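You operate a simulated robot arm through the tools that you are given. There is no shell and no other tool. Be economical: measure what you need, move in short steps, check, and stop when the job is done.

Carry out the task below with a simulated two-armed robot. There is one attempt and no reset: what you move stays moved.

## Task
Take the polishing cloth from the green felt and lay it out flat on the wash worktop top.

The check looks at the end state, three seconds after you hand in, the way a careful person would. Anything else that was tipped, shoved, dropped, spilled or broken makes it a failure. Flat cloth is picked up by pressing the open fingertips on it (5 to 10 N) and closing them slowly along it; thin cloth reads only 2 to 8 mm in the jaws.

## Robot
Two 7-joint arms with two-finger parallel grippers on one trunk, on a base that drives. Base frame: it is fixed to the floor where the robot stands at the start and does not move with it; the origin is under the middle of the robot, x ahead of it, y to its left, z up; the surface under the hand at the start is at about z = 853. Lengths are in mm, angles in rad, forces in N, time in s.
The left shoulder is at the start at [-82, 119, 851], the right one opposite. With the tool pointing down near the work surface each hand reaches from about 120 to 580 mm from the robot's upright axis, wherever it stands, measured 20 degrees to its own side. Places, roughly: wash worktop top [-1500, -1000, 800]. Payload 3.43 kg a hand.
The tool frame of a hand sits at the grasp point between the pads (the TCP): z along the fingers, y along the line on which they close. The tips reach 30 mm beyond it. Largest opening 94 mm; finger width 28, thickness 10; the body of the gripper, 50 by 96 mm, starts 55 mm behind the TCP.
Orientation is told as [roll, pitch, yaw] about the base's x, y, z axes, in that order, counted from this pose: with the fingers straight down and closing along the base's y, the tool's x points along the base's -x, its y along +y and its z along -z.

## Interface
- The arms move only by the tool servo_tool. It takes "left_targets", "right_targets" or both (then of equal length, played together; a hand with none holds still); each is text: rows parted by semicolons, each of 7 numbers parted by spaces: the finger opening in mm, from 0 to 94, then the shift along the tool's x, y, z in mm, then the turn, a rotation vector about the tool's x, y, z in rad. In form: jaw dx dy dz ax ay az; .... A call has 1 to 20 rows; each row shifts and turns the commanded pose from where the row before left it, along the tool's axes as they then stand. Rows are played at 5 a second. More than 50 mm and 0.15 rad between two rows, or a gripper value outside its range, and nothing of the call is played. A pose out of reach is approached as far as the arm can. The call stops where the force on the tool passes 40 N (or 10 N more than at its start, if that is more) or the arm is blocked; 0.2 s more then pass. Each finger travels about 153 mm/s and halts on what it meets, pressing with about 34 N; the grip force reading is that of the motor and also rises with nothing between the fingers. The clock runs only during rows and for 0.2 s after the last one: add rows that do not move to give the fingers time. The reply holds the time, the measured pose of the TCP, the force on the tool along the base axes, the opening and the grip force, in the units named above and with some noise, with the torque about the TCP (base axes, N m) and any sound that the robot's microphone picked up, and new pictures: "show" is both (left out), scene, wrist or none (wrist: the cameras of the hands that moved).
- Cameras (640 x 400 px; columns grow to the right, rows downward): "scene" is now at [23.5, -13, 1554.9]; the picture's right is [-0.10, -1.00, 0.00], its down [-0.80, 0.08, -0.60] and it looks along [0.60, -0.06, -0.80] (base axes); focal length 258 px, centre (320, 200). "left" rides on the left gripper at [76, -14, -102] in its tool frame; the picture's right is [0.18, 0.98, 0.00], its down [-0.75, 0.14, -0.64] and it looks along [-0.63, 0.12, 0.77] (tool axes); focal length 243 px, centre (320, 200). "right" rides on the right gripper at [76, 14, -102] in its tool frame; the picture's right is [-0.18, 0.98, 0.00], its down [-0.75, -0.14, -0.64] and it looks along [-0.63, -0.12, 0.77] (tool axes); focal length 243 px, centre (320, 200). There is no depth. A picture from a camera that has moved, and an enlarged one, comes with that camera's place and axes in the base frame and with its lens. The place of the scene camera against the robot may be out by one fixed shift of up to 12 mm in any direction.
- slide_trunk(by): slides the trunk up (or, below 0, down) by that many mm; the arms and the scene camera ride with it, the base frame stays. It gives what a move gives, with no picture.
- steer(legs): drives the robot by 1 to 6 legs, each [ahead, left, turn to the left] in mm, mm and rad, along the robot's own axes; the way and the turn of a leg run together, so that a leg with both is an arc; at most 1500 mm and 3.142 rad a leg. The arms and the cameras ride along, it lands a little off, and it stops where it bumps. It gives what a move gives, and a new picture of the scene camera.
- pan_tilt(pan, tilt): turns the head with the scene camera to pan (to the left, within 2.496 rad either way) and tilt (down, from -0.506 to 1.204), counted from straight ahead of the robot. It gives what a move gives, and a new picture of the scene camera.
- close_up(camera, box): a new picture of the part [left, top, right, bottom] of that camera's present view, enlarged. It takes no simulated time.
- finish_job(): hands the job in; it is judged then, once.

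Work in short steps. Places have to be worked out from the pictures, the camera data and where the tool is seen: move nearer, look again, correct. Check each grasp and each placing, and mend what went wrong. You have 120 turns and 260 pictures in all, those below and enlarged ones among them. Open the grippers and draw the arms clear of the work before you hand the job in, unless the task says otherwise; then end with one line.

The tools are called after "Emit:" by a JSON object that holds its "api" and its "payload". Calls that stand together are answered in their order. servo_tool: Moves the arms, as the interface text tells. Its arguments: {"type":"object","properties":{"left_targets":{"type":"string"},"right_targets":{"type":"string"},"show":{"type":"string","enum":["both","scene","wrist","none"]}},"required":[]} The other tools are called the same way: slide_trunk (by) slides the trunk up or down; steer (legs) drives the base; pan_tilt (pan, tilt) turns the head that bears the scene camera; close_up (camera, box) takes an enlarged picture of a part of a camera's view; finish_job () hands the job in.

At the start:

```text
clock: 0.0
left_position: [404.2, 147.7, 986.0]
left_orientation: [0.0, 0.002, 0.002]
left_contact_force: [-0.2, 0.1, -0.5]
left_torque: [0.0, 0.0, -0.01]
left_gripper_width: 94.2
left_grasp_force: 0.1
right_position: [316.7, -176.6, 1069.2]
right_orientation: [0.0, 0.002, 0.0]
right_contact_force: [0.5, 0.9, -0.7]
right_torque: [-0.02, 0.01, 0.03]
right_gripper_width: 93.9
right_grasp_force: 0.1
trunk travel left (down, up): [-275.0, 60.0]
robot x, y, heading: [6.2, -0.9, 0.001]
head pan, tilt: [-0.099, 0.929]
```

scene: 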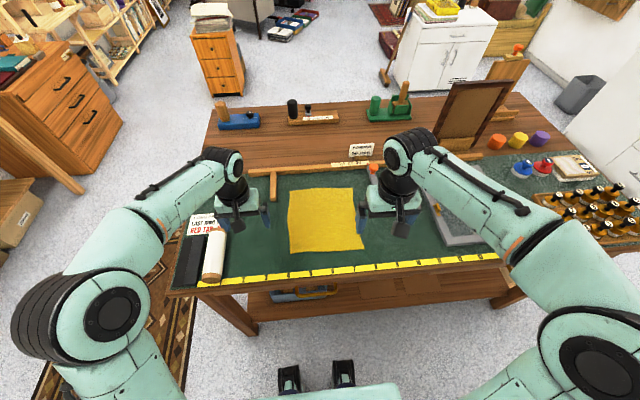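
right: 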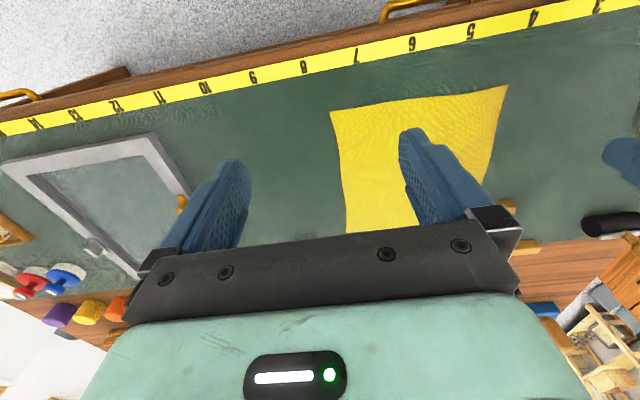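
left: 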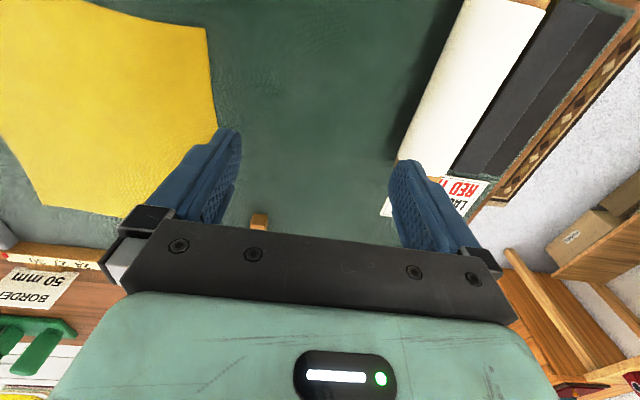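

I see the yellow cloth on the felt (about x 355–600, y −190–45) and some signs. I'll read the signs and look toward the wash worktop.

Emit:
{"api": "close_up", "payload": {"camera": "scene", "box": [260, 130, 420, 260]}}

Emit:
{"api": "close_up", "payload": {"camera": "scene", "box": [160, 180, 280, 290]}}

Emit:
{"api": "pan_tilt", "payload": {"pan": -2.4, "tilt": 0.5}}

```text
3.08 times, centred on (340, 195) of scene
camera zoom: at [23.5, -13.0, 1554.9], right [-0.1, -1.0, 0.0], down [-0.8, 0.08, -0.6], along [0.6, -0.06, -0.8], focal length 793 px, centre (258, 215)
```

zoom: 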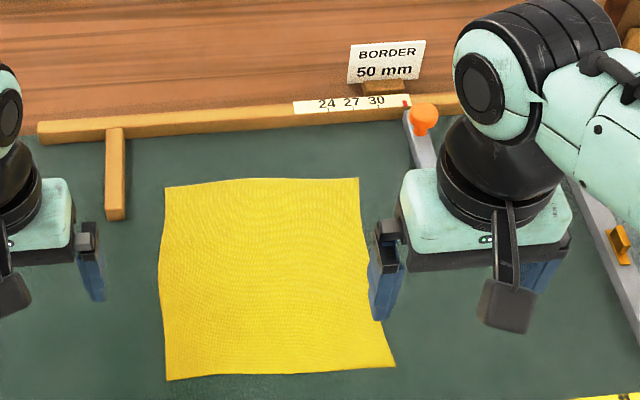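

```text
3.64 times, centred on (220, 235) of scene
camera zoom: at [23.5, -13.0, 1554.9], right [-0.1, -1.0, 0.0], down [-0.8, 0.08, -0.6], along [0.6, -0.06, -0.8], focal length 938 px, centre (684, 73)
```

zoom: 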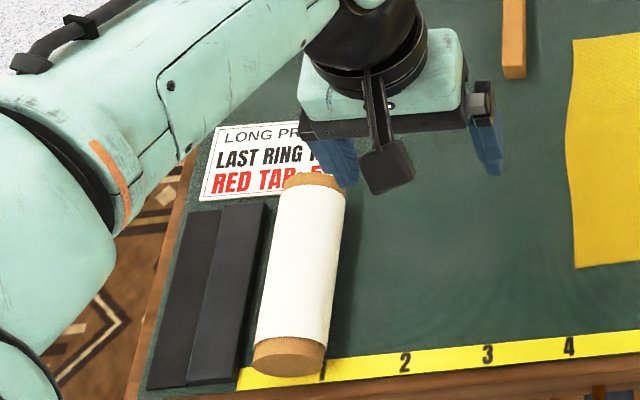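

```text
clock: 2.1
left_position: [402.5, 147.1, 986.6]
left_orientation: [-0.001, 0.0, 0.0]
left_contact_force: [0.0, -0.2, 0.8]
left_torque: [0.0, -0.01, -0.01]
left_gripper_width: 94.0
left_grasp_force: 0.0
right_position: [317.5, -177.8, 1069.3]
right_orientation: [0.0, 0.0, 0.001]
right_contact_force: [0.1, 0.4, -0.3]
right_torque: [-0.03, 0.0, -0.02]
right_gripper_width: 93.9
right_grasp_force: 0.1
trunk travel left (down, up): [-275.0, 60.0]
robot x, y, heading: [4.0, 1.4, 0.0]
head pan, tilt: [-2.4, 0.499]
camera scene: at [-117.1, -67.2, 1590.8], right [-0.68, 0.74, 0.0], down [0.35, 0.32, -0.88], along [-0.65, -0.59, -0.48], focal length 258 px, centre (320, 200)
```

scene: 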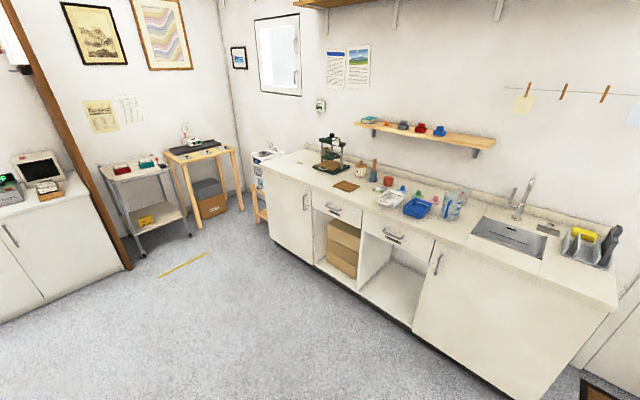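

The wash worktop is behind the robot against the far wall. I'll zoom in for free space on it.

Emit:
{"api": "close_up", "payload": {"camera": "scene", "box": [250, 120, 450, 245]}}

Emit:
{"api": "close_up", "payload": {"camera": "scene", "box": [400, 150, 640, 300]}}

```text
3.20 times, centred on (350, 182) of scene
camera zoom: at [-117.1, -67.2, 1590.8], right [-0.68, 0.74, 0.0], down [0.35, 0.32, -0.88], along [-0.65, -0.59, -0.48], focal length 825 px, centre (224, 256)
```

zoom: 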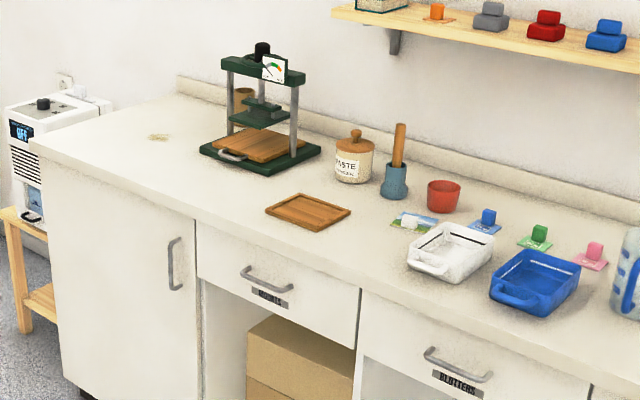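

```text
2.67 times, centred on (520, 225) of scene
camera zoom: at [-117.1, -67.2, 1590.8], right [-0.68, 0.74, 0.0], down [0.35, 0.32, -0.88], along [-0.65, -0.59, -0.48], focal length 688 px, centre (-213, 133)
```

zoom: 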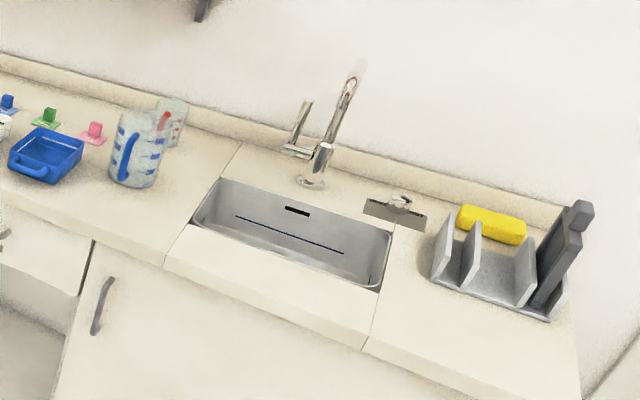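

Free area on the worktop is its left part, in front of the press. Now I'll look back at the cloth, and yaw both hands 90° outward so the fingers close along x (ridge parallel to the near edge).

Emit:
{"api": "pan_tilt", "payload": {"pan": -0.1, "tilt": 1.0}}

Emit:
{"api": "servo_tool", "payload": {"left_targets": "94 0 0 0 0 0 0.1428;94 0 0 0 0 0 0.1428;94 0 0 0 0 0 0.1428;94 0 0 0 0 0 0.1428;94 0 0 0 0 0 0.1428;94 0 0 0 0 0 0.1428;94 0 0 0 0 0 0.1428;94 0 0 0 0 0 0.1428;94 0 0 0 0 0 0.1428;94 0 0 0 0 0 0.1428;94 0 0 0 0 0 0.1428", "right_targets": "94 0 0 0 0 0 -0.1428;94 0 0 0 0 0 -0.1428;94 0 0 0 0 0 -0.1428;94 0 0 0 0 0 -0.1428;94 0 0 0 0 0 -0.1428;94 0 0 0 0 0 -0.1428;94 0 0 0 0 0 -0.1428;94 0 0 0 0 0 -0.1428;94 0 0 0 0 0 -0.1428;94 0 0 0 0 0 -0.1428;94 0 0 0 0 0 -0.1428"}}

```text
clock: 4.3
left_position: [403.5, 148.0, 985.7]
left_orientation: [0.001, 0.0, 0.0]
left_contact_force: [-0.3, -0.4, 0.2]
left_torque: [0.01, 0.03, 0.04]
left_gripper_width: 93.9
left_grasp_force: 0.0
right_position: [316.0, -178.0, 1069.6]
right_orientation: [0.0, -0.001, 0.0]
right_contact_force: [0.2, -0.1, 0.4]
right_torque: [-0.04, 0.03, 0.0]
right_gripper_width: 94.0
right_grasp_force: 0.1
trunk travel left (down, up): [-275.0, 60.0]
robot x, y, heading: [-0.5, -0.1, 0.004]
head pan, tilt: [-0.099, 1.0]
camera scene: at [19.2, -12.7, 1549.8], right [-0.1, -0.99, 0.0], down [-0.84, 0.08, -0.54], along [0.54, -0.05, -0.84], focal length 258 px, centre (320, 200)
```

scene: 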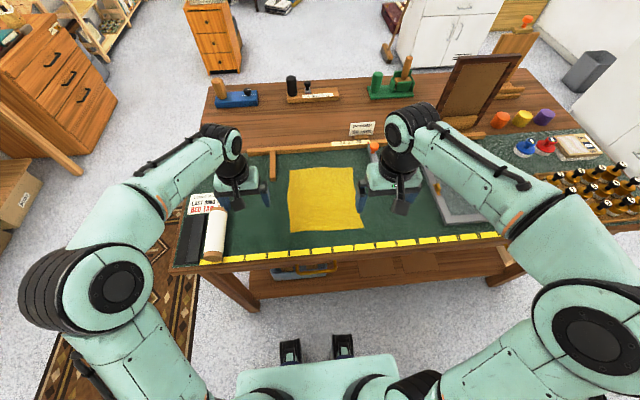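

```text
clock: 6.7
left_position: [402.1, 148.2, 985.5]
left_orientation: [0.001, 0.001, -1.576]
left_contact_force: [0.7, 0.0, -0.9]
left_torque: [-0.04, -0.03, -0.04]
left_gripper_width: 93.9
left_grasp_force: 0.0
right_position: [315.3, -178.4, 1069.4]
right_orientation: [-0.001, 0.0, 1.571]
right_contact_force: [-0.6, -0.5, -0.3]
right_torque: [-0.01, 0.0, 0.02]
right_gripper_width: 94.1
right_grasp_force: 0.1
trunk travel left (down, up): [-275.0, 60.0]
robot x, y, heading: [0.7, 1.9, 0.006]
head pan, tilt: [-0.099, 1.0]
camera scene: at [19.2, -12.5, 1549.7], right [-0.1, -1.0, 0.0], down [-0.84, 0.08, -0.54], along [0.54, -0.05, -0.84], focal length 258 px, centre (320, 200)
camera right: at [301.6, -253.7, 1170.2], right [-0.98, 0.18, 0.0], down [0.14, 0.75, 0.64], along [0.12, 0.63, -0.77], focal length 243 px, centre (320, 200)
camera left: at [388.4, 225.2, 1089.4], right [0.98, 0.18, 0.0], down [0.14, -0.75, 0.64], along [0.12, -0.63, -0.77], focal length 243 px, centre (320, 200)
```

scene: 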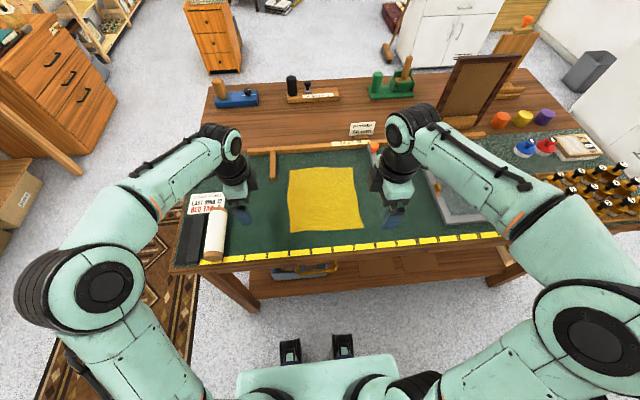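
right: 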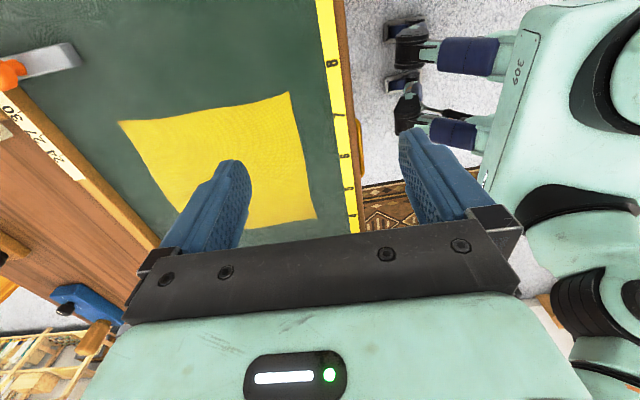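
left: 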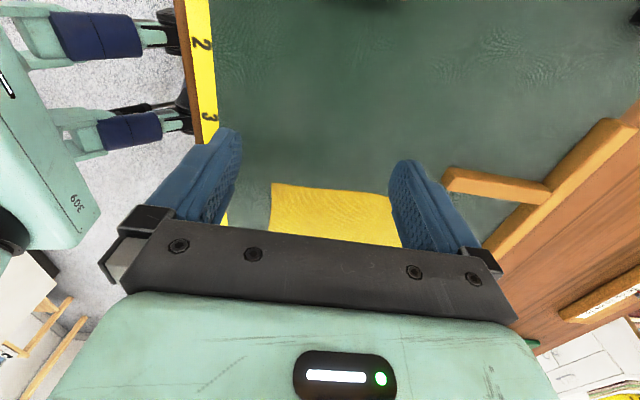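

Cloth near corners work out at about D (365, 47) and C (357, −172), z≈853. I'll bring the hands over points about 27 mm inside the near edge, tips 20 mm above the cloth, with the jaws at 36 mm.

Emit:
{"api": "servo_tool", "payload": {"left_targets": "60 -25 -2 0 0 0 0;36 -25 -2 0 0 0 0;36 -25 -2 -15 0 0 0;36 -25 -2 -15 0 0 0;36 -23 -2 -15 0 0 0;36 0 0 -15 0 0 0;36 0 0 -15 0 0 0;36 0 0 0 0 0 0", "right_targets": "60 -5 -12 20 0 0 0;36 -5 -12 20 0 0 0;36 -5 -12 25 0 0 0;36 -5 -12 25 0 0 0;36 -5 -12 25 0 0 0;36 -3.4 -11 20 0 0 0;36 0 0 20 0 0 0;36 0 0 9 0 0 0"}}

```text
clock: 8.5
left_position: [391.9, 22.6, 1062.1]
left_orientation: [0.0, 0.001, -1.571]
left_contact_force: [1.1, -0.6, 0.5]
left_torque: [0.04, 0.02, -0.01]
left_gripper_width: 35.7
left_grasp_force: 0.1
right_position: [388.1, -149.5, 905.1]
right_orientation: [0.0, 0.002, 1.57]
right_contact_force: [0.3, 0.5, 0.4]
right_torque: [0.02, 0.01, -0.01]
right_gripper_width: 35.8
right_grasp_force: 0.0
trunk travel left (down, up): [-275.0, 60.0]
robot x, y, heading: [0.2, -3.2, 0.005]
head pan, tilt: [-0.099, 1.0]
camera scene: at [19.3, -12.5, 1549.7], right [-0.1, -1.0, 0.0], down [-0.84, 0.08, -0.54], along [0.54, -0.05, -0.84], focal length 258 px, centre (320, 200)
camera right: at [373.5, -225.1, 1007.5], right [-0.98, 0.18, 0.0], down [0.14, 0.75, 0.64], along [0.12, 0.63, -0.77], focal length 243 px, centre (320, 200)
camera left: at [377.9, 99.8, 1164.6], right [0.98, 0.18, 0.0], down [0.14, -0.75, 0.64], along [0.12, -0.63, -0.77], focal length 243 px, centre (320, 200)
```

scene: 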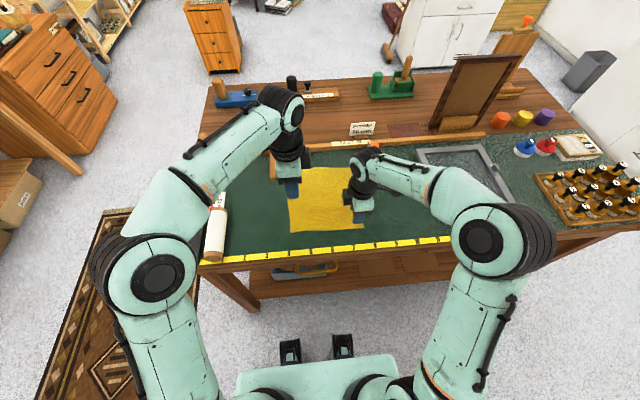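
right: 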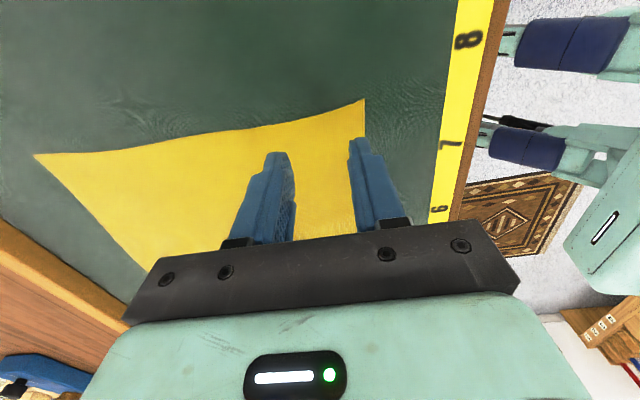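
left: 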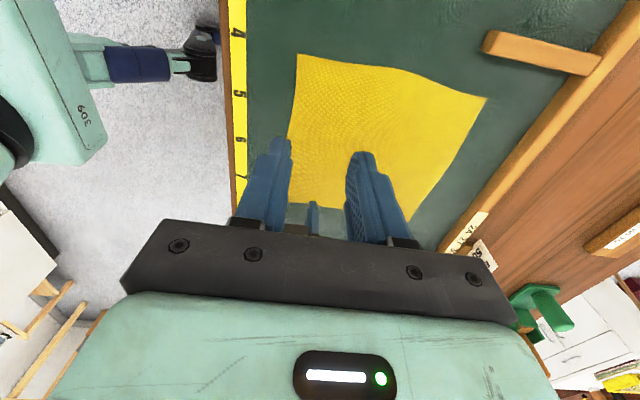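

Left went up instead of down (sign slip); corner estimates are confirmed. Lowering the left hand to the same hover height.

Emit:
{"api": "servo_tool", "payload": {"left_targets": "36 0 0 30 0 0 0;36 0 0 30 0 0 0;36 0 -1 30 0 0 0;36 0 -1 30 0 0 0;36 2 -1 25 0 0 0;36 0 0 12 0 0 0;36 0 0 0 0 0 0", "show": "wrist"}}

```text
clock: 10.1
left_position: [390.4, 26.9, 905.0]
left_orientation: [0.0, 0.001, -1.571]
left_contact_force: [0.6, -0.4, 0.3]
left_torque: [0.02, 0.0, -0.01]
left_gripper_width: 36.0
left_grasp_force: 0.0
right_position: [389.1, -149.4, 906.2]
right_orientation: [0.002, 0.001, 1.572]
right_contact_force: [-0.2, -0.1, -1.2]
right_torque: [-0.03, 0.0, 0.02]
right_gripper_width: 36.2
right_grasp_force: 0.0
trunk travel left (down, up): [-275.0, 60.0]
robot x, y, heading: [-2.6, -1.1, -0.003]
head pan, tilt: [-0.099, 1.0]
camera left: at [374.6, 103.7, 1008.2], right [0.98, 0.18, 0.0], down [0.14, -0.75, 0.64], along [0.12, -0.63, -0.77], focal length 243 px, centre (320, 200)
```

left: 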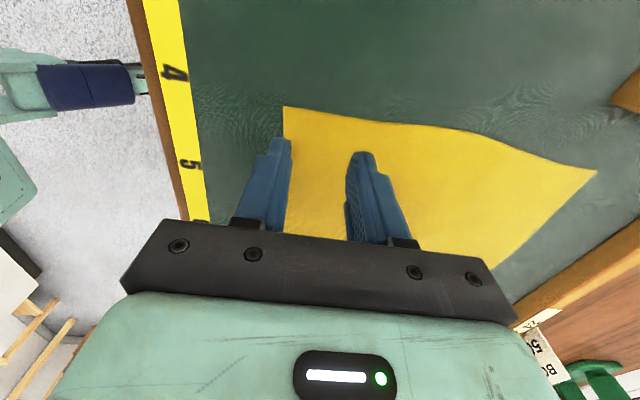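

Shift left +5 mm in x, then lower both close to contact.

Emit:
{"api": "servo_tool", "payload": {"left_targets": "36 0 5 8 0 0 0;36 0 0 8 0 0 0;36 0 0 4 0 0 0;36 0 0 0 0 0 0", "right_targets": "36 0 0 8 0 0 0;36 0 0 8 0 0 0;36 0 0 5 0 0 0;36 0 0 0 0 0 0", "show": "none"}}

```text
clock: 11.1
left_position: [395.9, 27.2, 884.0]
left_orientation: [0.0, 0.001, -1.572]
left_contact_force: [-0.5, 0.4, 0.1]
left_torque: [-0.01, 0.01, -0.03]
left_gripper_width: 36.0
left_grasp_force: 0.1
right_position: [387.0, -147.6, 884.0]
right_orientation: [-0.003, 0.0, 1.572]
right_contact_force: [0.1, -0.7, 5.1]
right_torque: [-0.06, 0.1, 0.01]
right_gripper_width: 35.8
right_grasp_force: 0.0
trunk travel left (down, up): [-275.0, 60.0]
robot x, y, heading: [1.0, 2.8, -0.002]
head pan, tilt: [-0.099, 1.0]
```

Right is in contact (5 N); left isn't yet. Lower left a bit more.

Emit:
{"api": "servo_tool", "payload": {"left_targets": "36 0 0 1 0 0 0;36 0 0 1 0 0 0;36 0 0 0 0 0 0", "right_targets": "36 0 0 0.5 0 0 0;36 0 0 0 0 0 0;36 0 0 0 0 0 0", "show": "none"}}

```text
clock: 11.9
left_position: [394.9, 26.1, 884.9]
left_orientation: [0.003, 0.001, -1.571]
left_contact_force: [-1.0, 0.8, 13.0]
left_torque: [0.1, 0.29, 0.0]
left_gripper_width: 36.2
left_grasp_force: 0.5
right_position: [387.5, -148.3, 883.4]
right_orientation: [-0.001, -0.001, 1.57]
right_contact_force: [-0.4, 0.4, 6.2]
right_torque: [-0.01, 0.12, 0.0]
right_gripper_width: 36.2
right_grasp_force: 0.1
trunk travel left (down, up): [-275.0, 60.0]
robot x, y, heading: [-0.2, 1.0, 0.003]
head pan, tilt: [-0.099, 1.0]
```

Left presses 13 N, right 6 N. Ease the left by 0.7 mm and close both slowly.

Emit:
{"api": "servo_tool", "payload": {"left_targets": "36 0 0 -0.6 0 0 0;33 0 0 0 0 0 0;30 0 0 0 0 0 0;27 0 0 0 0 0 0;24 0 0 0 0 0 0;21 0 0 0 0 0 0;18 0 0 0 0 0 0;15 0 0 0 0 0 0;12 0 0 0 0 0 0;9 0 0 0 0 0 0;6 0 0 0 0 0 0;3 0 0 0 0 0 0;0 0 0 0 0 0 0;0 0 0 0 0 0 0;0 0 0 0 0 0 0", "right_targets": "36 0 0 0.2 0 0 0;33 0 0 0 0 0 0;30 0 0 0 0 0 0;27 0 0 0 0 0 0;24 0 0 0 0 0 0;21 0 0 0 0 0 0;18 0 0 0 0 0 0;15 0 0 0 0 0 0;12 0 0 0 0 0 0;9 0 0 0 0 0 0;6 0 0 0 0 0 0;3 0 0 0 0 0 0;0 0 0 0 0 0 0;0 0 0 0 0 0 0;0 0 0 0 0 0 0"}}

```text
clock: 15.1
left_position: [394.2, 25.8, 884.1]
left_orientation: [0.003, 0.0, -1.571]
left_contact_force: [-5.3, -1.9, 24.3]
left_torque: [0.08, 0.25, 0.0]
left_gripper_width: 6.7
left_grasp_force: 33.5
right_position: [386.7, -150.0, 884.4]
right_orientation: [-0.001, -0.001, 1.571]
right_contact_force: [-0.2, 0.7, 5.6]
right_torque: [0.03, 0.06, -0.01]
right_gripper_width: 6.7
right_grasp_force: 34.2
trunk travel left (down, up): [-275.0, 60.0]
robot x, y, heading: [0.4, -3.0, 0.003]
head pan, tilt: [-0.099, 1.0]
camera scene: at [16.3, -12.7, 1549.8], right [-0.1, -1.0, 0.0], down [-0.84, 0.08, -0.54], along [0.54, -0.05, -0.84], focal length 258 px, centre (320, 200)
camera right: at [371.0, -225.0, 986.1], right [-0.98, 0.18, 0.0], down [0.14, 0.75, 0.64], along [0.12, 0.63, -0.77], focal length 243 px, centre (320, 200)
camera left: at [377.9, 103.6, 986.9], right [0.98, 0.18, 0.0], down [0.14, -0.75, 0.64], along [0.12, -0.63, -0.77], focal length 243 px, centre (320, 200)
```

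scene: 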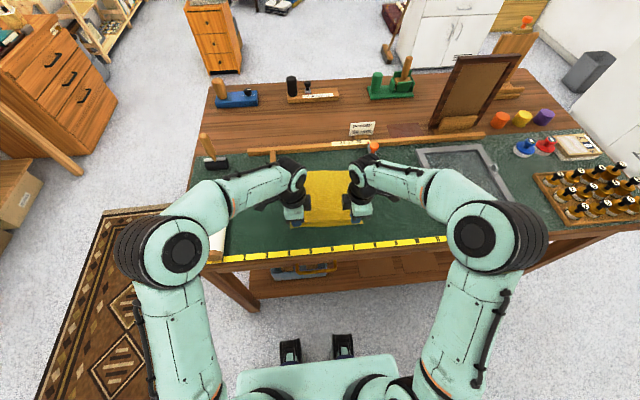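
right: 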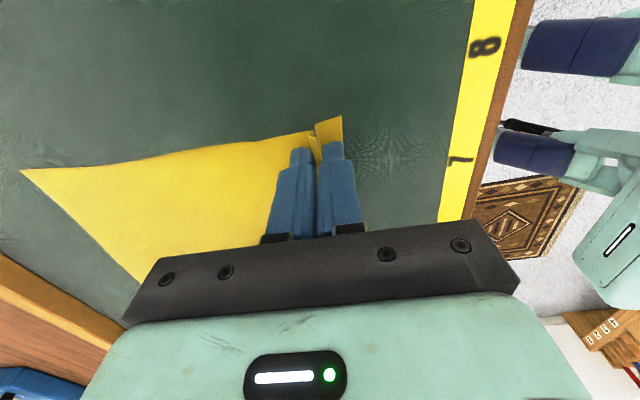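
left: 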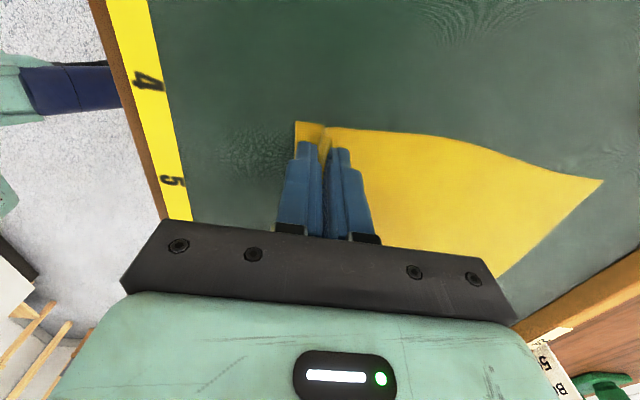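

Both pinched a ridge (6.7 mm). Lift both hands together.

Emit:
{"api": "servo_tool", "payload": {"left_targets": "0 0 0 -5 0 0 0;0 0 0 -10 0 0 0;0 0 0 -15 0 0 0;0 0 0 -15 0 0 0;0 0 0 -15 0 0 0;0 0 0 -20 0 0 0;0 0 0 -20 0 0 0;0 0 0 -20 0 0 0;0 0 0 -20 0 0 0;0 0 0 -20 0 0 0;0 0 0 -20 0 0 0;0 0 0 -20 0 0 0;0 0 0 -20 0 0 0;0 0 0 -20 0 0 0;0 0 0 -20 0 0 0", "right_targets": "0 0 0 -5 0 0 0;0 0 0 -10 0 0 0;0 0 0 -15 0 0 0;0 0 0 -15 0 0 0;0 0 0 -15 0 0 0;0 0 0 -20 0 0 0;0 0 0 -20 0 0 0;0 0 0 -20 0 0 0;0 0 0 -20 0 0 0;0 0 0 -20 0 0 0;0 0 0 -20 0 0 0;0 0 0 -20 0 0 0;0 0 0 -20 0 0 0;0 0 0 -20 0 0 0;0 0 0 -20 0 0 0"}}

```text
clock: 18.3
left_position: [396.0, 26.6, 1144.4]
left_orientation: [0.0, 0.0, -1.572]
left_contact_force: [0.3, 0.2, 0.1]
left_torque: [0.02, 0.01, 0.03]
left_gripper_width: 6.2
left_grasp_force: 33.8
right_position: [388.5, -147.7, 1144.6]
right_orientation: [0.001, 0.001, 1.571]
right_contact_force: [0.6, -1.1, 0.5]
right_torque: [0.0, 0.04, 0.01]
right_gripper_width: 6.7
right_grasp_force: 33.9
trunk travel left (down, up): [-275.0, 60.0]
robot x, y, heading: [1.6, 4.0, -0.002]
head pan, tilt: [-0.099, 1.0]
camera scene: at [19.1, -12.8, 1549.7], right [-0.1, -1.0, 0.0], down [-0.84, 0.08, -0.54], along [0.54, -0.05, -0.84], focal length 258 px, centre (320, 200)
camera right: at [373.0, -223.4, 1245.9], right [-0.98, 0.18, 0.0], down [0.14, 0.75, 0.64], along [0.12, 0.63, -0.77], focal length 243 px, centre (320, 200)
camera left: at [380.3, 103.6, 1247.3], right [0.98, 0.18, 0.0], down [0.14, -0.75, 0.64], along [0.12, -0.63, -0.77], focal length 243 px, centre (320, 200)
```

scene: 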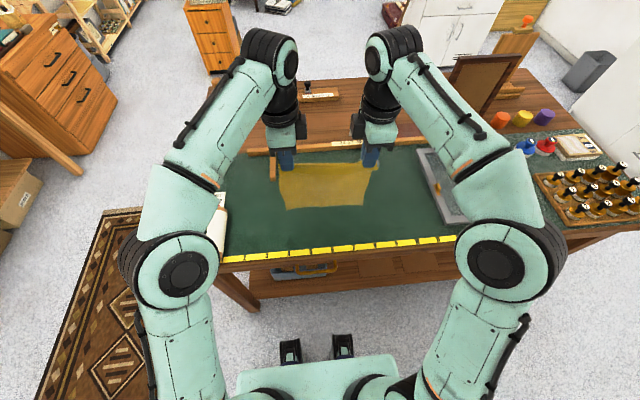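
right: 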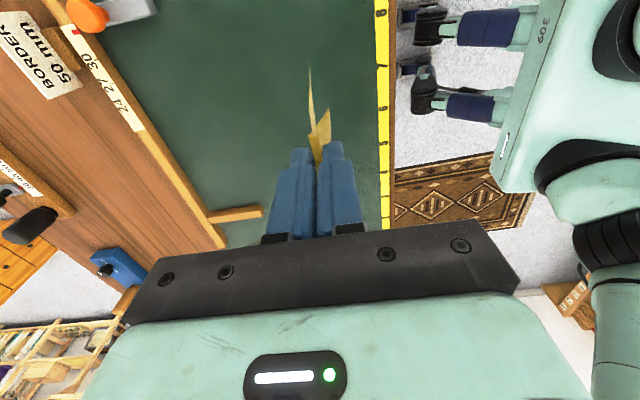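
left: 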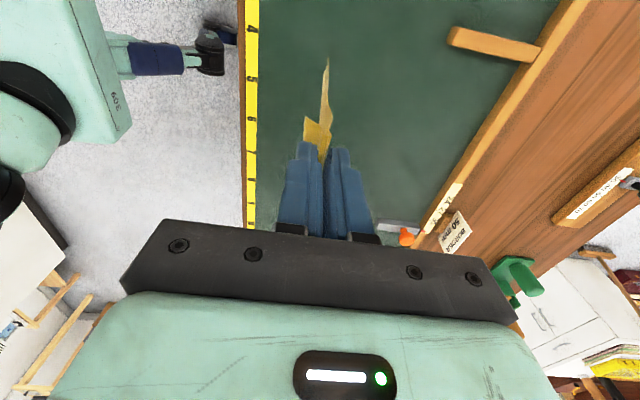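

The cloth hangs as a clean curtain. Raise the trunk for clearance, then back away, turn around, and look at the worktop.

Emit:
{"api": "slide_trunk", "payload": {"by": 55}}

Emit:
{"api": "steer", "payload": {"legs": [[-450, 0, 0], [0, 0, 3.1416]]}}

Emit:
{"api": "pan_tilt", "payload": {"pan": 0.7, "tilt": 0.5}}

```text
clock: 19.2
left_position: [395.6, 26.9, 1197.7]
left_orientation: [0.001, 0.0, -1.57]
left_contact_force: [-1.4, 0.0, -1.1]
left_torque: [0.0, 0.02, 0.02]
left_gripper_width: 6.2
left_grasp_force: 34.2
right_position: [387.1, -147.7, 1198.6]
right_orientation: [-0.002, 0.0, 1.569]
right_contact_force: [-0.6, 0.5, -0.8]
right_torque: [-0.01, -0.02, 0.01]
right_gripper_width: 6.6
right_grasp_force: 34.2
trunk travel left (down, up): [-330.0, 5.0]
robot x, y, heading: [-1.5, -0.1, 0.002]
head pan, tilt: [-0.099, 1.0]
```

```text
refused: 3.1416 is not a number from -3.14159 to 3.14159
```

```text
clock: 20.4
left_position: [395.8, 27.0, 1197.3]
left_orientation: [0.0, 0.0, -1.572]
left_contact_force: [-0.1, -0.5, 0.0]
left_torque: [0.0, 0.04, 0.01]
left_gripper_width: 6.4
left_grasp_force: 34.1
right_position: [387.9, -149.6, 1199.0]
right_orientation: [0.0, 0.0, 1.57]
right_contact_force: [0.3, -0.2, 0.5]
right_torque: [0.04, -0.02, -0.05]
right_gripper_width: 6.6
right_grasp_force: 33.9
trunk travel left (down, up): [-330.0, 5.0]
robot x, y, heading: [-3.7, 1.2, -0.004]
head pan, tilt: [0.7, 0.499]
camera scene: at [18.7, 52.8, 1649.7], right [0.64, -0.77, 0.0], down [-0.37, -0.31, -0.88], along [0.67, 0.56, -0.48], focal length 258 px, centre (320, 200)
```

scene: 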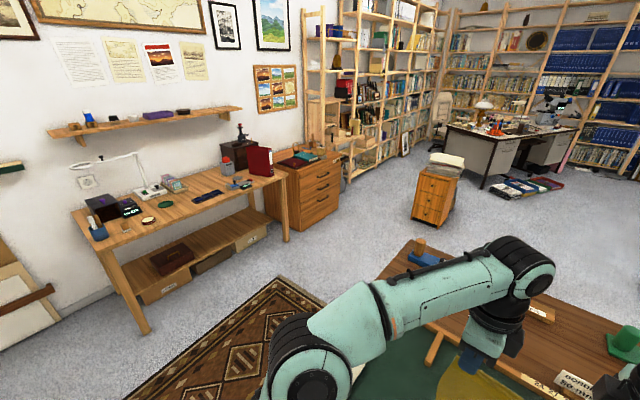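

Turn was a hair over the limit; retry with 3.14.

Emit:
{"api": "steer", "payload": {"legs": [[-450, 0, 0], [0, 0, 3.14]]}}

```text
clock: 30.6
left_position: [-846.7, -41.2, 1197.7]
left_orientation: [0.0, 0.0, 1.616]
left_contact_force: [-0.4, 0.4, 0.4]
left_torque: [0.05, -0.01, -0.03]
left_gripper_width: 2.2
left_grasp_force: 34.0
right_position: [-848.1, 134.1, 1197.3]
right_orientation: [0.0, 0.0, -1.528]
right_contact_force: [0.6, -0.9, -0.8]
right_torque: [0.0, -0.02, -0.07]
right_gripper_width: 2.1
right_grasp_force: 34.0
trunk travel left (down, up): [-330.0, 5.0]
robot x, y, heading: [-452.5, -2.3, -3.101]
head pan, tilt: [0.7, 0.499]
camera scene: at [-482.4, -62.9, 1649.8], right [-0.68, 0.74, 0.0], down [0.35, 0.32, -0.88], along [-0.65, -0.59, -0.48], focal length 258 px, centre (320, 200)
```

scene: 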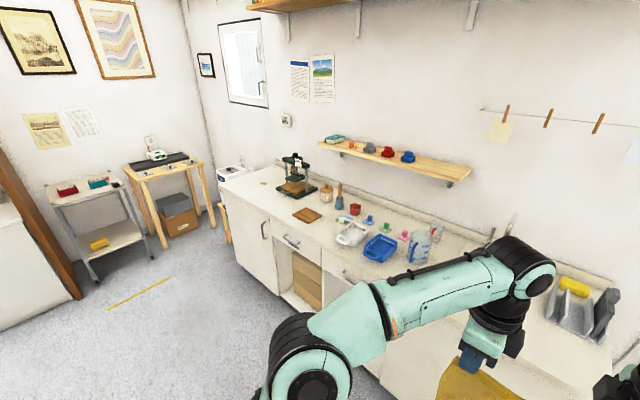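

Jaw widths dropped to 2.1 mm – perhaps the cloth settled or partly slipped. Check the views.

Emit:
{"api": "pan_tilt", "payload": {"pan": 0, "tilt": 0.8}}

Emit:
{"api": "close_up", "payload": {"camera": "left", "box": [220, 0, 460, 240]}}

Emit:
{"api": "close_up", "payload": {"camera": "right", "box": [200, 0, 440, 240]}}

```text
clock: 31.6
left_position: [-847.7, -41.5, 1197.8]
left_orientation: [0.0, 0.0, 1.616]
left_contact_force: [0.2, 1.9, 0.0]
left_torque: [0.01, 0.0, -0.02]
left_gripper_width: 2.2
left_grasp_force: 33.8
right_position: [-849.6, 133.6, 1198.1]
right_orientation: [0.0, 0.001, -1.528]
right_contact_force: [-0.4, -1.3, 0.4]
right_torque: [-0.03, -0.02, -0.04]
right_gripper_width: 2.1
right_grasp_force: 34.2
trunk travel left (down, up): [-330.0, 5.0]
robot x, y, heading: [-455.3, 4.9, -3.099]
head pan, tilt: [0.0, 0.799]
camera scene: at [-496.0, -5.0, 1623.8], right [-0.04, 1.0, 0.0], down [0.72, 0.03, -0.7], along [-0.7, -0.03, -0.72], focal length 258 px, centre (320, 200)
```

scene: 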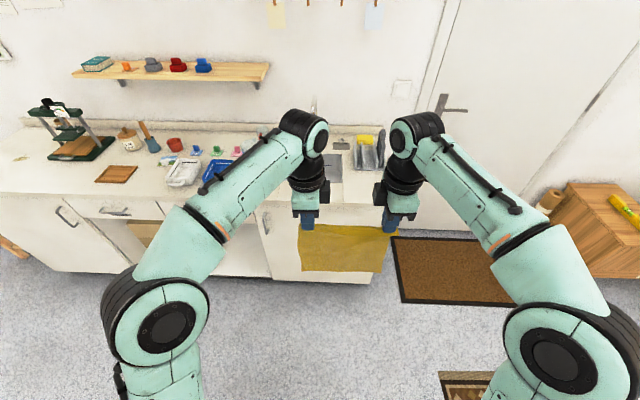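

```text
1.67 times, centred on (340, 120) of left
camera zoom: at [-831.1, -116.0, 1300.7], right [-0.97, -0.23, 0.0], down [-0.17, 0.75, 0.64], along [-0.15, 0.63, -0.77], focal length 404 px, centre (287, 333)
```

zoom: 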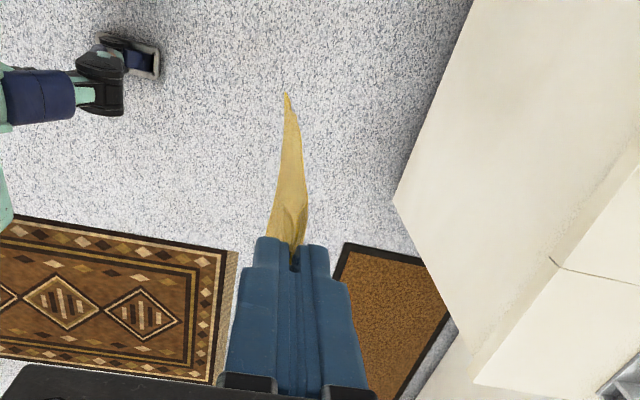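

```text
1.67 times, centred on (320, 120) of right
camera zoom: at [-837.9, 212.2, 1300.5], right [0.99, -0.14, 0.0], down [-0.11, -0.76, 0.64], along [-0.09, -0.64, -0.77], focal length 404 px, centre (320, 333)
```

zoom: 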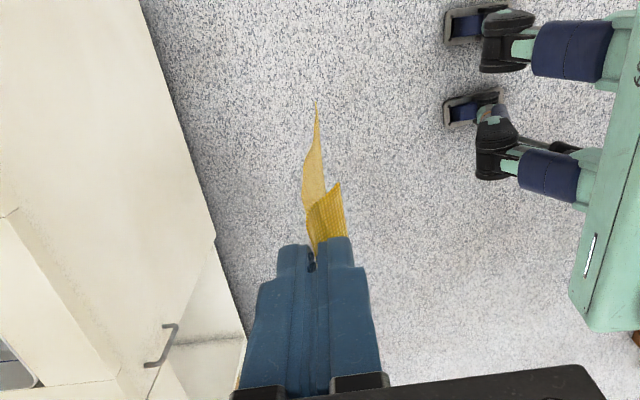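

Emit:
{"api": "close_up", "payload": {"camera": "scene", "box": [270, 180, 430, 290]}}

```text
3.64 times, centred on (350, 235) of scene
camera zoom: at [-496.0, -5.0, 1623.8], right [-0.04, 1.0, 0.0], down [0.72, 0.03, -0.7], along [-0.7, -0.03, -0.72], focal length 938 px, centre (211, 73)
```

zoom: 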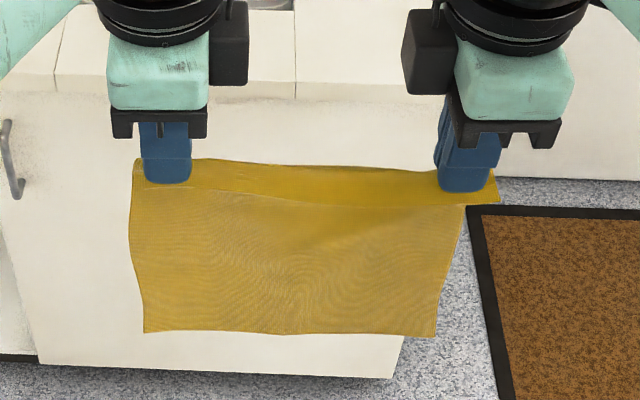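

The fold is held by both hands with a ~30 mm flap on the robot side. The worktop's front edge is at x≈−1280, with a free spot left of / in front of the press. Straighten and strafe left, then look.

Emit:
{"api": "steer", "payload": {"legs": [[0, 0, -0.04], [0, 700, 0], [0, 700, 0]]}}

Emit:
{"api": "close_up", "payload": {"camera": "scene", "box": [180, 80, 480, 280]}}

```text
clock: 44.8
left_position: [-869.3, -1413.9, 1198.1]
left_orientation: [0.002, -0.002, 1.539]
left_contact_force: [1.0, 0.5, -0.1]
left_torque: [0.04, -0.04, -0.08]
left_gripper_width: 1.8
left_grasp_force: 33.8
right_position: [-855.2, -1236.8, 1198.4]
right_orientation: [-0.001, 0.0, -1.604]
right_contact_force: [-0.6, -1.1, -0.1]
right_torque: [-0.01, -0.07, -0.05]
right_gripper_width: 2.0
right_grasp_force: 33.7
trunk travel left (down, up): [-330.0, 5.0]
robot x, y, heading: [-471.1, -1396.9, 3.109]
head pan, tilt: [0.0, 0.799]
camera scene: at [-515.1, -1404.1, 1623.8], right [0.03, 1.0, 0.0], down [0.72, -0.02, -0.7], along [-0.7, 0.02, -0.72], focal length 258 px, centre (320, 200)
```

scene: 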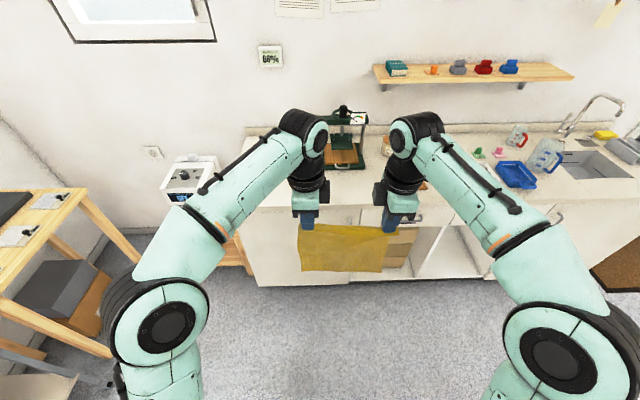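

```text
2.00 times, centred on (330, 180) of scene
camera zoom: at [-515.1, -1404.1, 1623.8], right [0.03, 1.0, 0.0], down [0.72, -0.02, -0.7], along [-0.7, 0.02, -0.72], focal length 516 px, centre (300, 240)
```

zoom: 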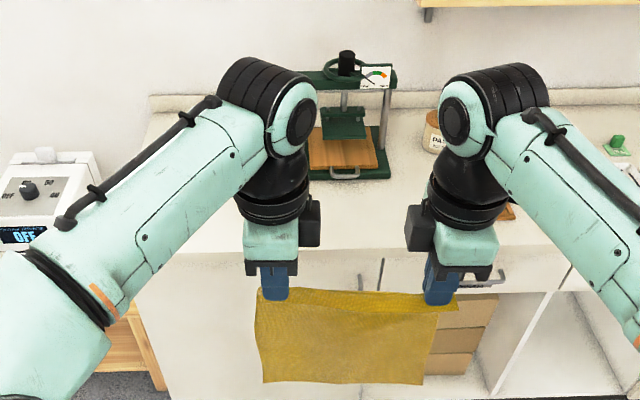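

Press base occupies y −1150…−1370, front x≈−1517; front edge of worktop x≈−1280, left end y≈−1816. I'll aim the cloth at x −1310…−1535, y centre ≈ −1510. Straighten, strafe left and approach partway.

Emit:
{"api": "steer", "payload": {"legs": [[0, 0, 0.033], [0, 175, 0], [380, 0, 0]]}}

Emit:
{"api": "pan_tilt", "payload": {"pan": 0.25, "tilt": 0.85}}

Emit:
{"api": "close_up", "payload": {"camera": "left", "box": [0, 0, 640, 400]}}

Emit:
{"api": "close_up", "payload": {"camera": "right", "box": [0, 0, 640, 400]}}

```text
clock: 49.4
left_position: [-1249.4, -1598.8, 1198.1]
left_orientation: [-0.001, 0.001, 1.567]
left_contact_force: [-0.2, 1.1, -0.4]
left_torque: [0.05, 0.0, -0.03]
left_gripper_width: 1.9
left_grasp_force: 34.1
right_position: [-1240.5, -1424.3, 1198.5]
right_orientation: [-0.002, 0.0, -1.576]
right_contact_force: [-0.8, -1.7, 0.4]
right_torque: [0.01, -0.01, 0.0]
right_gripper_width: 1.9
right_grasp_force: 33.9
trunk travel left (down, up): [-330.0, 5.0]
robot x, y, heading: [-852.1, -1573.2, 3.138]
head pan, tilt: [0.0, 0.799]
camera scene: at [-895.4, -1580.9, 1623.7], right [0.0, 1.0, 0.0], down [0.72, 0.0, -0.7], along [-0.7, 0.0, -0.72], focal length 258 px, centre (320, 200)
```

scene: 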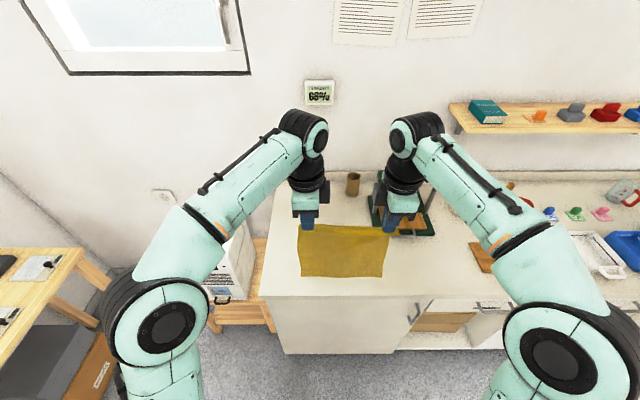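

```text
clock: 50.1
left_position: [-1249.1, -1600.4, 1198.0]
left_orientation: [-0.001, 0.0, 1.567]
left_contact_force: [0.9, 1.1, -0.2]
left_torque: [-0.01, 0.01, -0.05]
left_gripper_width: 2.1
left_grasp_force: 34.3
right_position: [-1241.3, -1424.0, 1197.3]
right_orientation: [0.001, 0.0, -1.576]
right_contact_force: [0.0, -0.5, 0.4]
right_torque: [-0.05, 0.03, -0.06]
right_gripper_width: 2.0
right_grasp_force: 33.3
trunk travel left (down, up): [-330.0, 5.0]
robot x, y, heading: [-851.9, -1577.7, 3.143]
head pan, tilt: [0.25, 0.85]
camera scene: at [-891.1, -1600.1, 1619.8], right [-0.24, 0.97, 0.0], down [0.73, 0.18, -0.66], along [-0.64, -0.16, -0.75], focal length 258 px, centre (320, 200)
```

scene: 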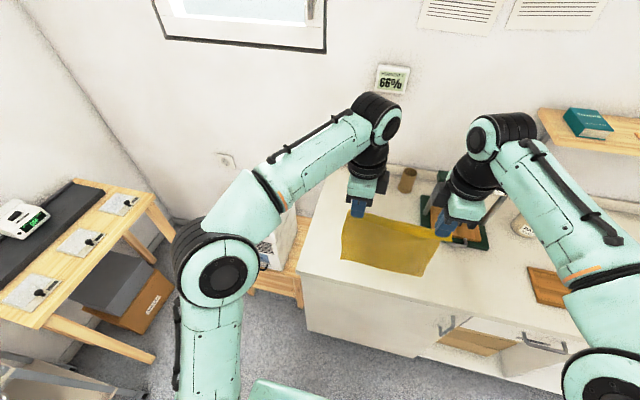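

```text
1.00 times, centred on (320, 200) of left (not enlarged: the box is as wide or as high as the picture)
camera zoom: at [-1236.1, -1675.5, 1300.8], right [-0.98, -0.18, 0.0], down [-0.14, 0.75, 0.64], along [-0.12, 0.63, -0.77], focal length 243 px, centre (320, 200)
```

zoom: 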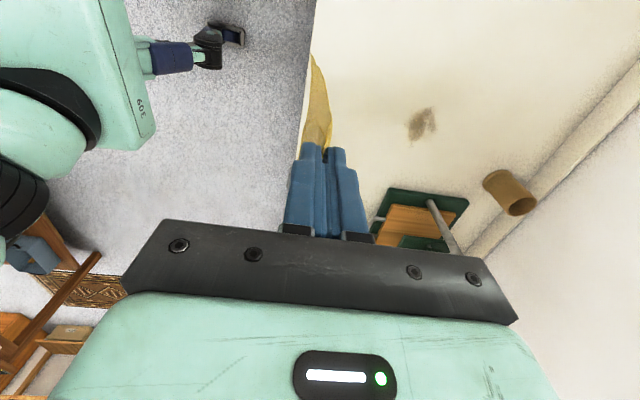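

```text
1.00 times, centred on (320, 200) of right (not enlarged: the box is as wide or as high as the picture)
camera zoom: at [-1227.3, -1347.4, 1300.6], right [0.98, -0.19, 0.0], down [-0.14, -0.75, 0.64], along [-0.12, -0.63, -0.77], focal length 243 px, centre (320, 200)
```

zoom: 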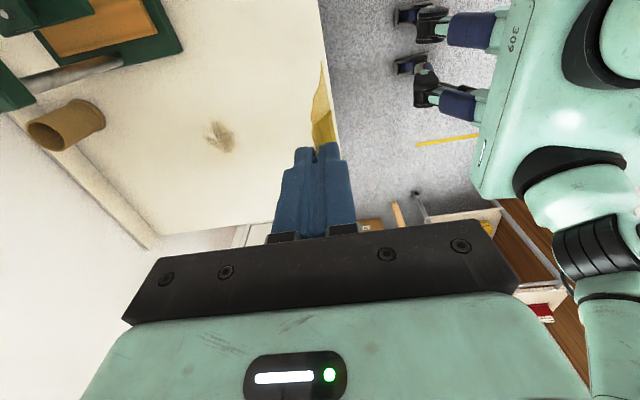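

The blotch is a small mark at about (−1488, −1524). The press front-left corner is near (−1480, −1355), front edge x≈−1236. Zoom on the mark.

Emit:
{"api": "close_up", "payload": {"camera": "left", "box": [340, 60, 540, 185]}}

Emit:
{"api": "close_up", "payload": {"camera": "right", "box": [80, 60, 340, 240]}}

```text
3.20 times, centred on (440, 122) of left
camera zoom: at [-1236.1, -1675.5, 1300.8], right [-0.98, -0.18, 0.0], down [-0.14, 0.75, 0.64], along [-0.12, 0.63, -0.77], focal length 776 px, centre (-64, 448)
```

zoom: 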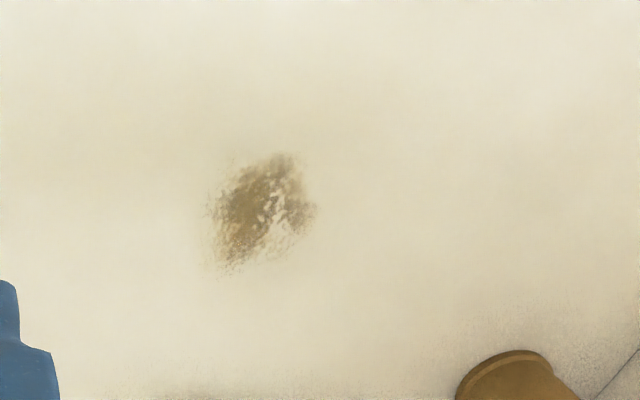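

```text
2.22 times, centred on (210, 150) of right
camera zoom: at [-1227.3, -1347.4, 1300.6], right [0.98, -0.19, 0.0], down [-0.14, -0.75, 0.64], along [-0.12, -0.63, -0.77], focal length 539 px, centre (564, 311)
```

zoom: 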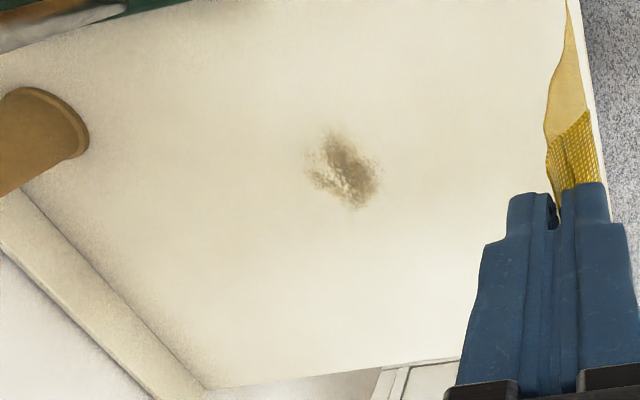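

It's only a flat stain in the surface; the roomiest spot clear of edges and press spans it: x −1285…−1515, y centre ≈ −1535. Drive in 145 mm more and 25 mm left.

Emit:
{"api": "steer", "payload": {"legs": [[145, 25, 0]]}}

Emit:
{"api": "close_up", "payload": {"camera": "left", "box": [0, 0, 640, 400]}}

Emit:
{"api": "close_up", "payload": {"camera": "right", "box": [0, 0, 640, 400]}}

```text
clock: 51.5
left_position: [-1392.1, -1624.1, 1197.4]
left_orientation: [0.002, 0.001, 1.564]
left_contact_force: [-0.9, 0.9, 0.0]
left_torque: [0.01, -0.02, -0.03]
left_gripper_width: 1.9
left_grasp_force: 34.2
right_position: [-1383.8, -1447.5, 1198.7]
right_orientation: [0.0, 0.0, -1.578]
right_contact_force: [-1.0, 0.1, -0.2]
right_torque: [-0.06, -0.02, -0.05]
right_gripper_width: 2.0
right_grasp_force: 33.9
trunk travel left (down, up): [-330.0, 5.0]
robot x, y, heading: [-997.7, -1601.2, 3.137]
head pan, tilt: [0.25, 0.85]
camera scene: at [-1034.1, -1624.3, 1619.5], right [-0.24, 0.97, 0.0], down [0.73, 0.18, -0.66], along [-0.64, -0.16, -0.75], focal length 258 px, centre (320, 200)
```

scene: 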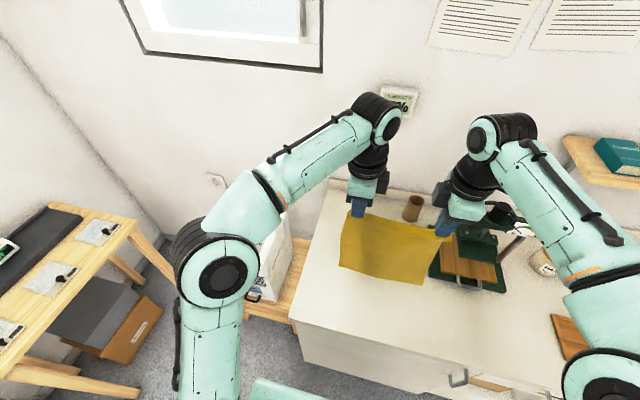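

```text
1.00 times, centred on (320, 200) of left (not enlarged: the box is as wide or as high as the picture)
camera zoom: at [-1379.2, -1699.0, 1300.7], right [-0.98, -0.18, 0.0], down [-0.14, 0.75, 0.64], along [-0.11, 0.63, -0.77], focal length 243 px, centre (320, 200)
```

zoom: 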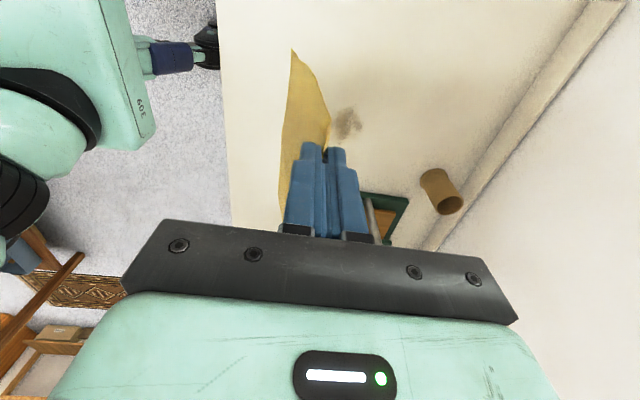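

```text
1.00 times, centred on (320, 200) of right (not enlarged: the box is as wide or as high as the picture)
camera zoom: at [-1369.9, -1371.0, 1300.4], right [0.98, -0.19, 0.0], down [-0.15, -0.75, 0.64], along [-0.12, -0.63, -0.77], focal length 243 px, centre (320, 200)
```

zoom: 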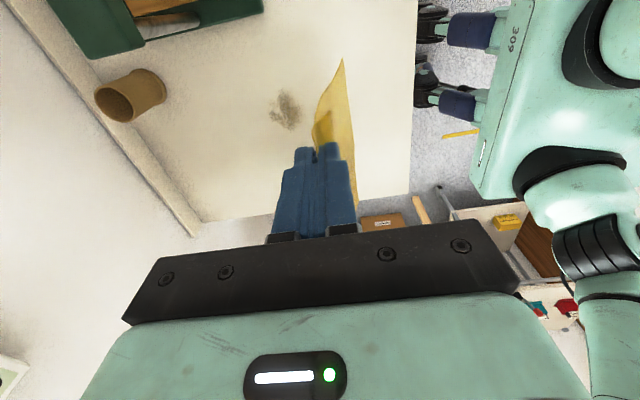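

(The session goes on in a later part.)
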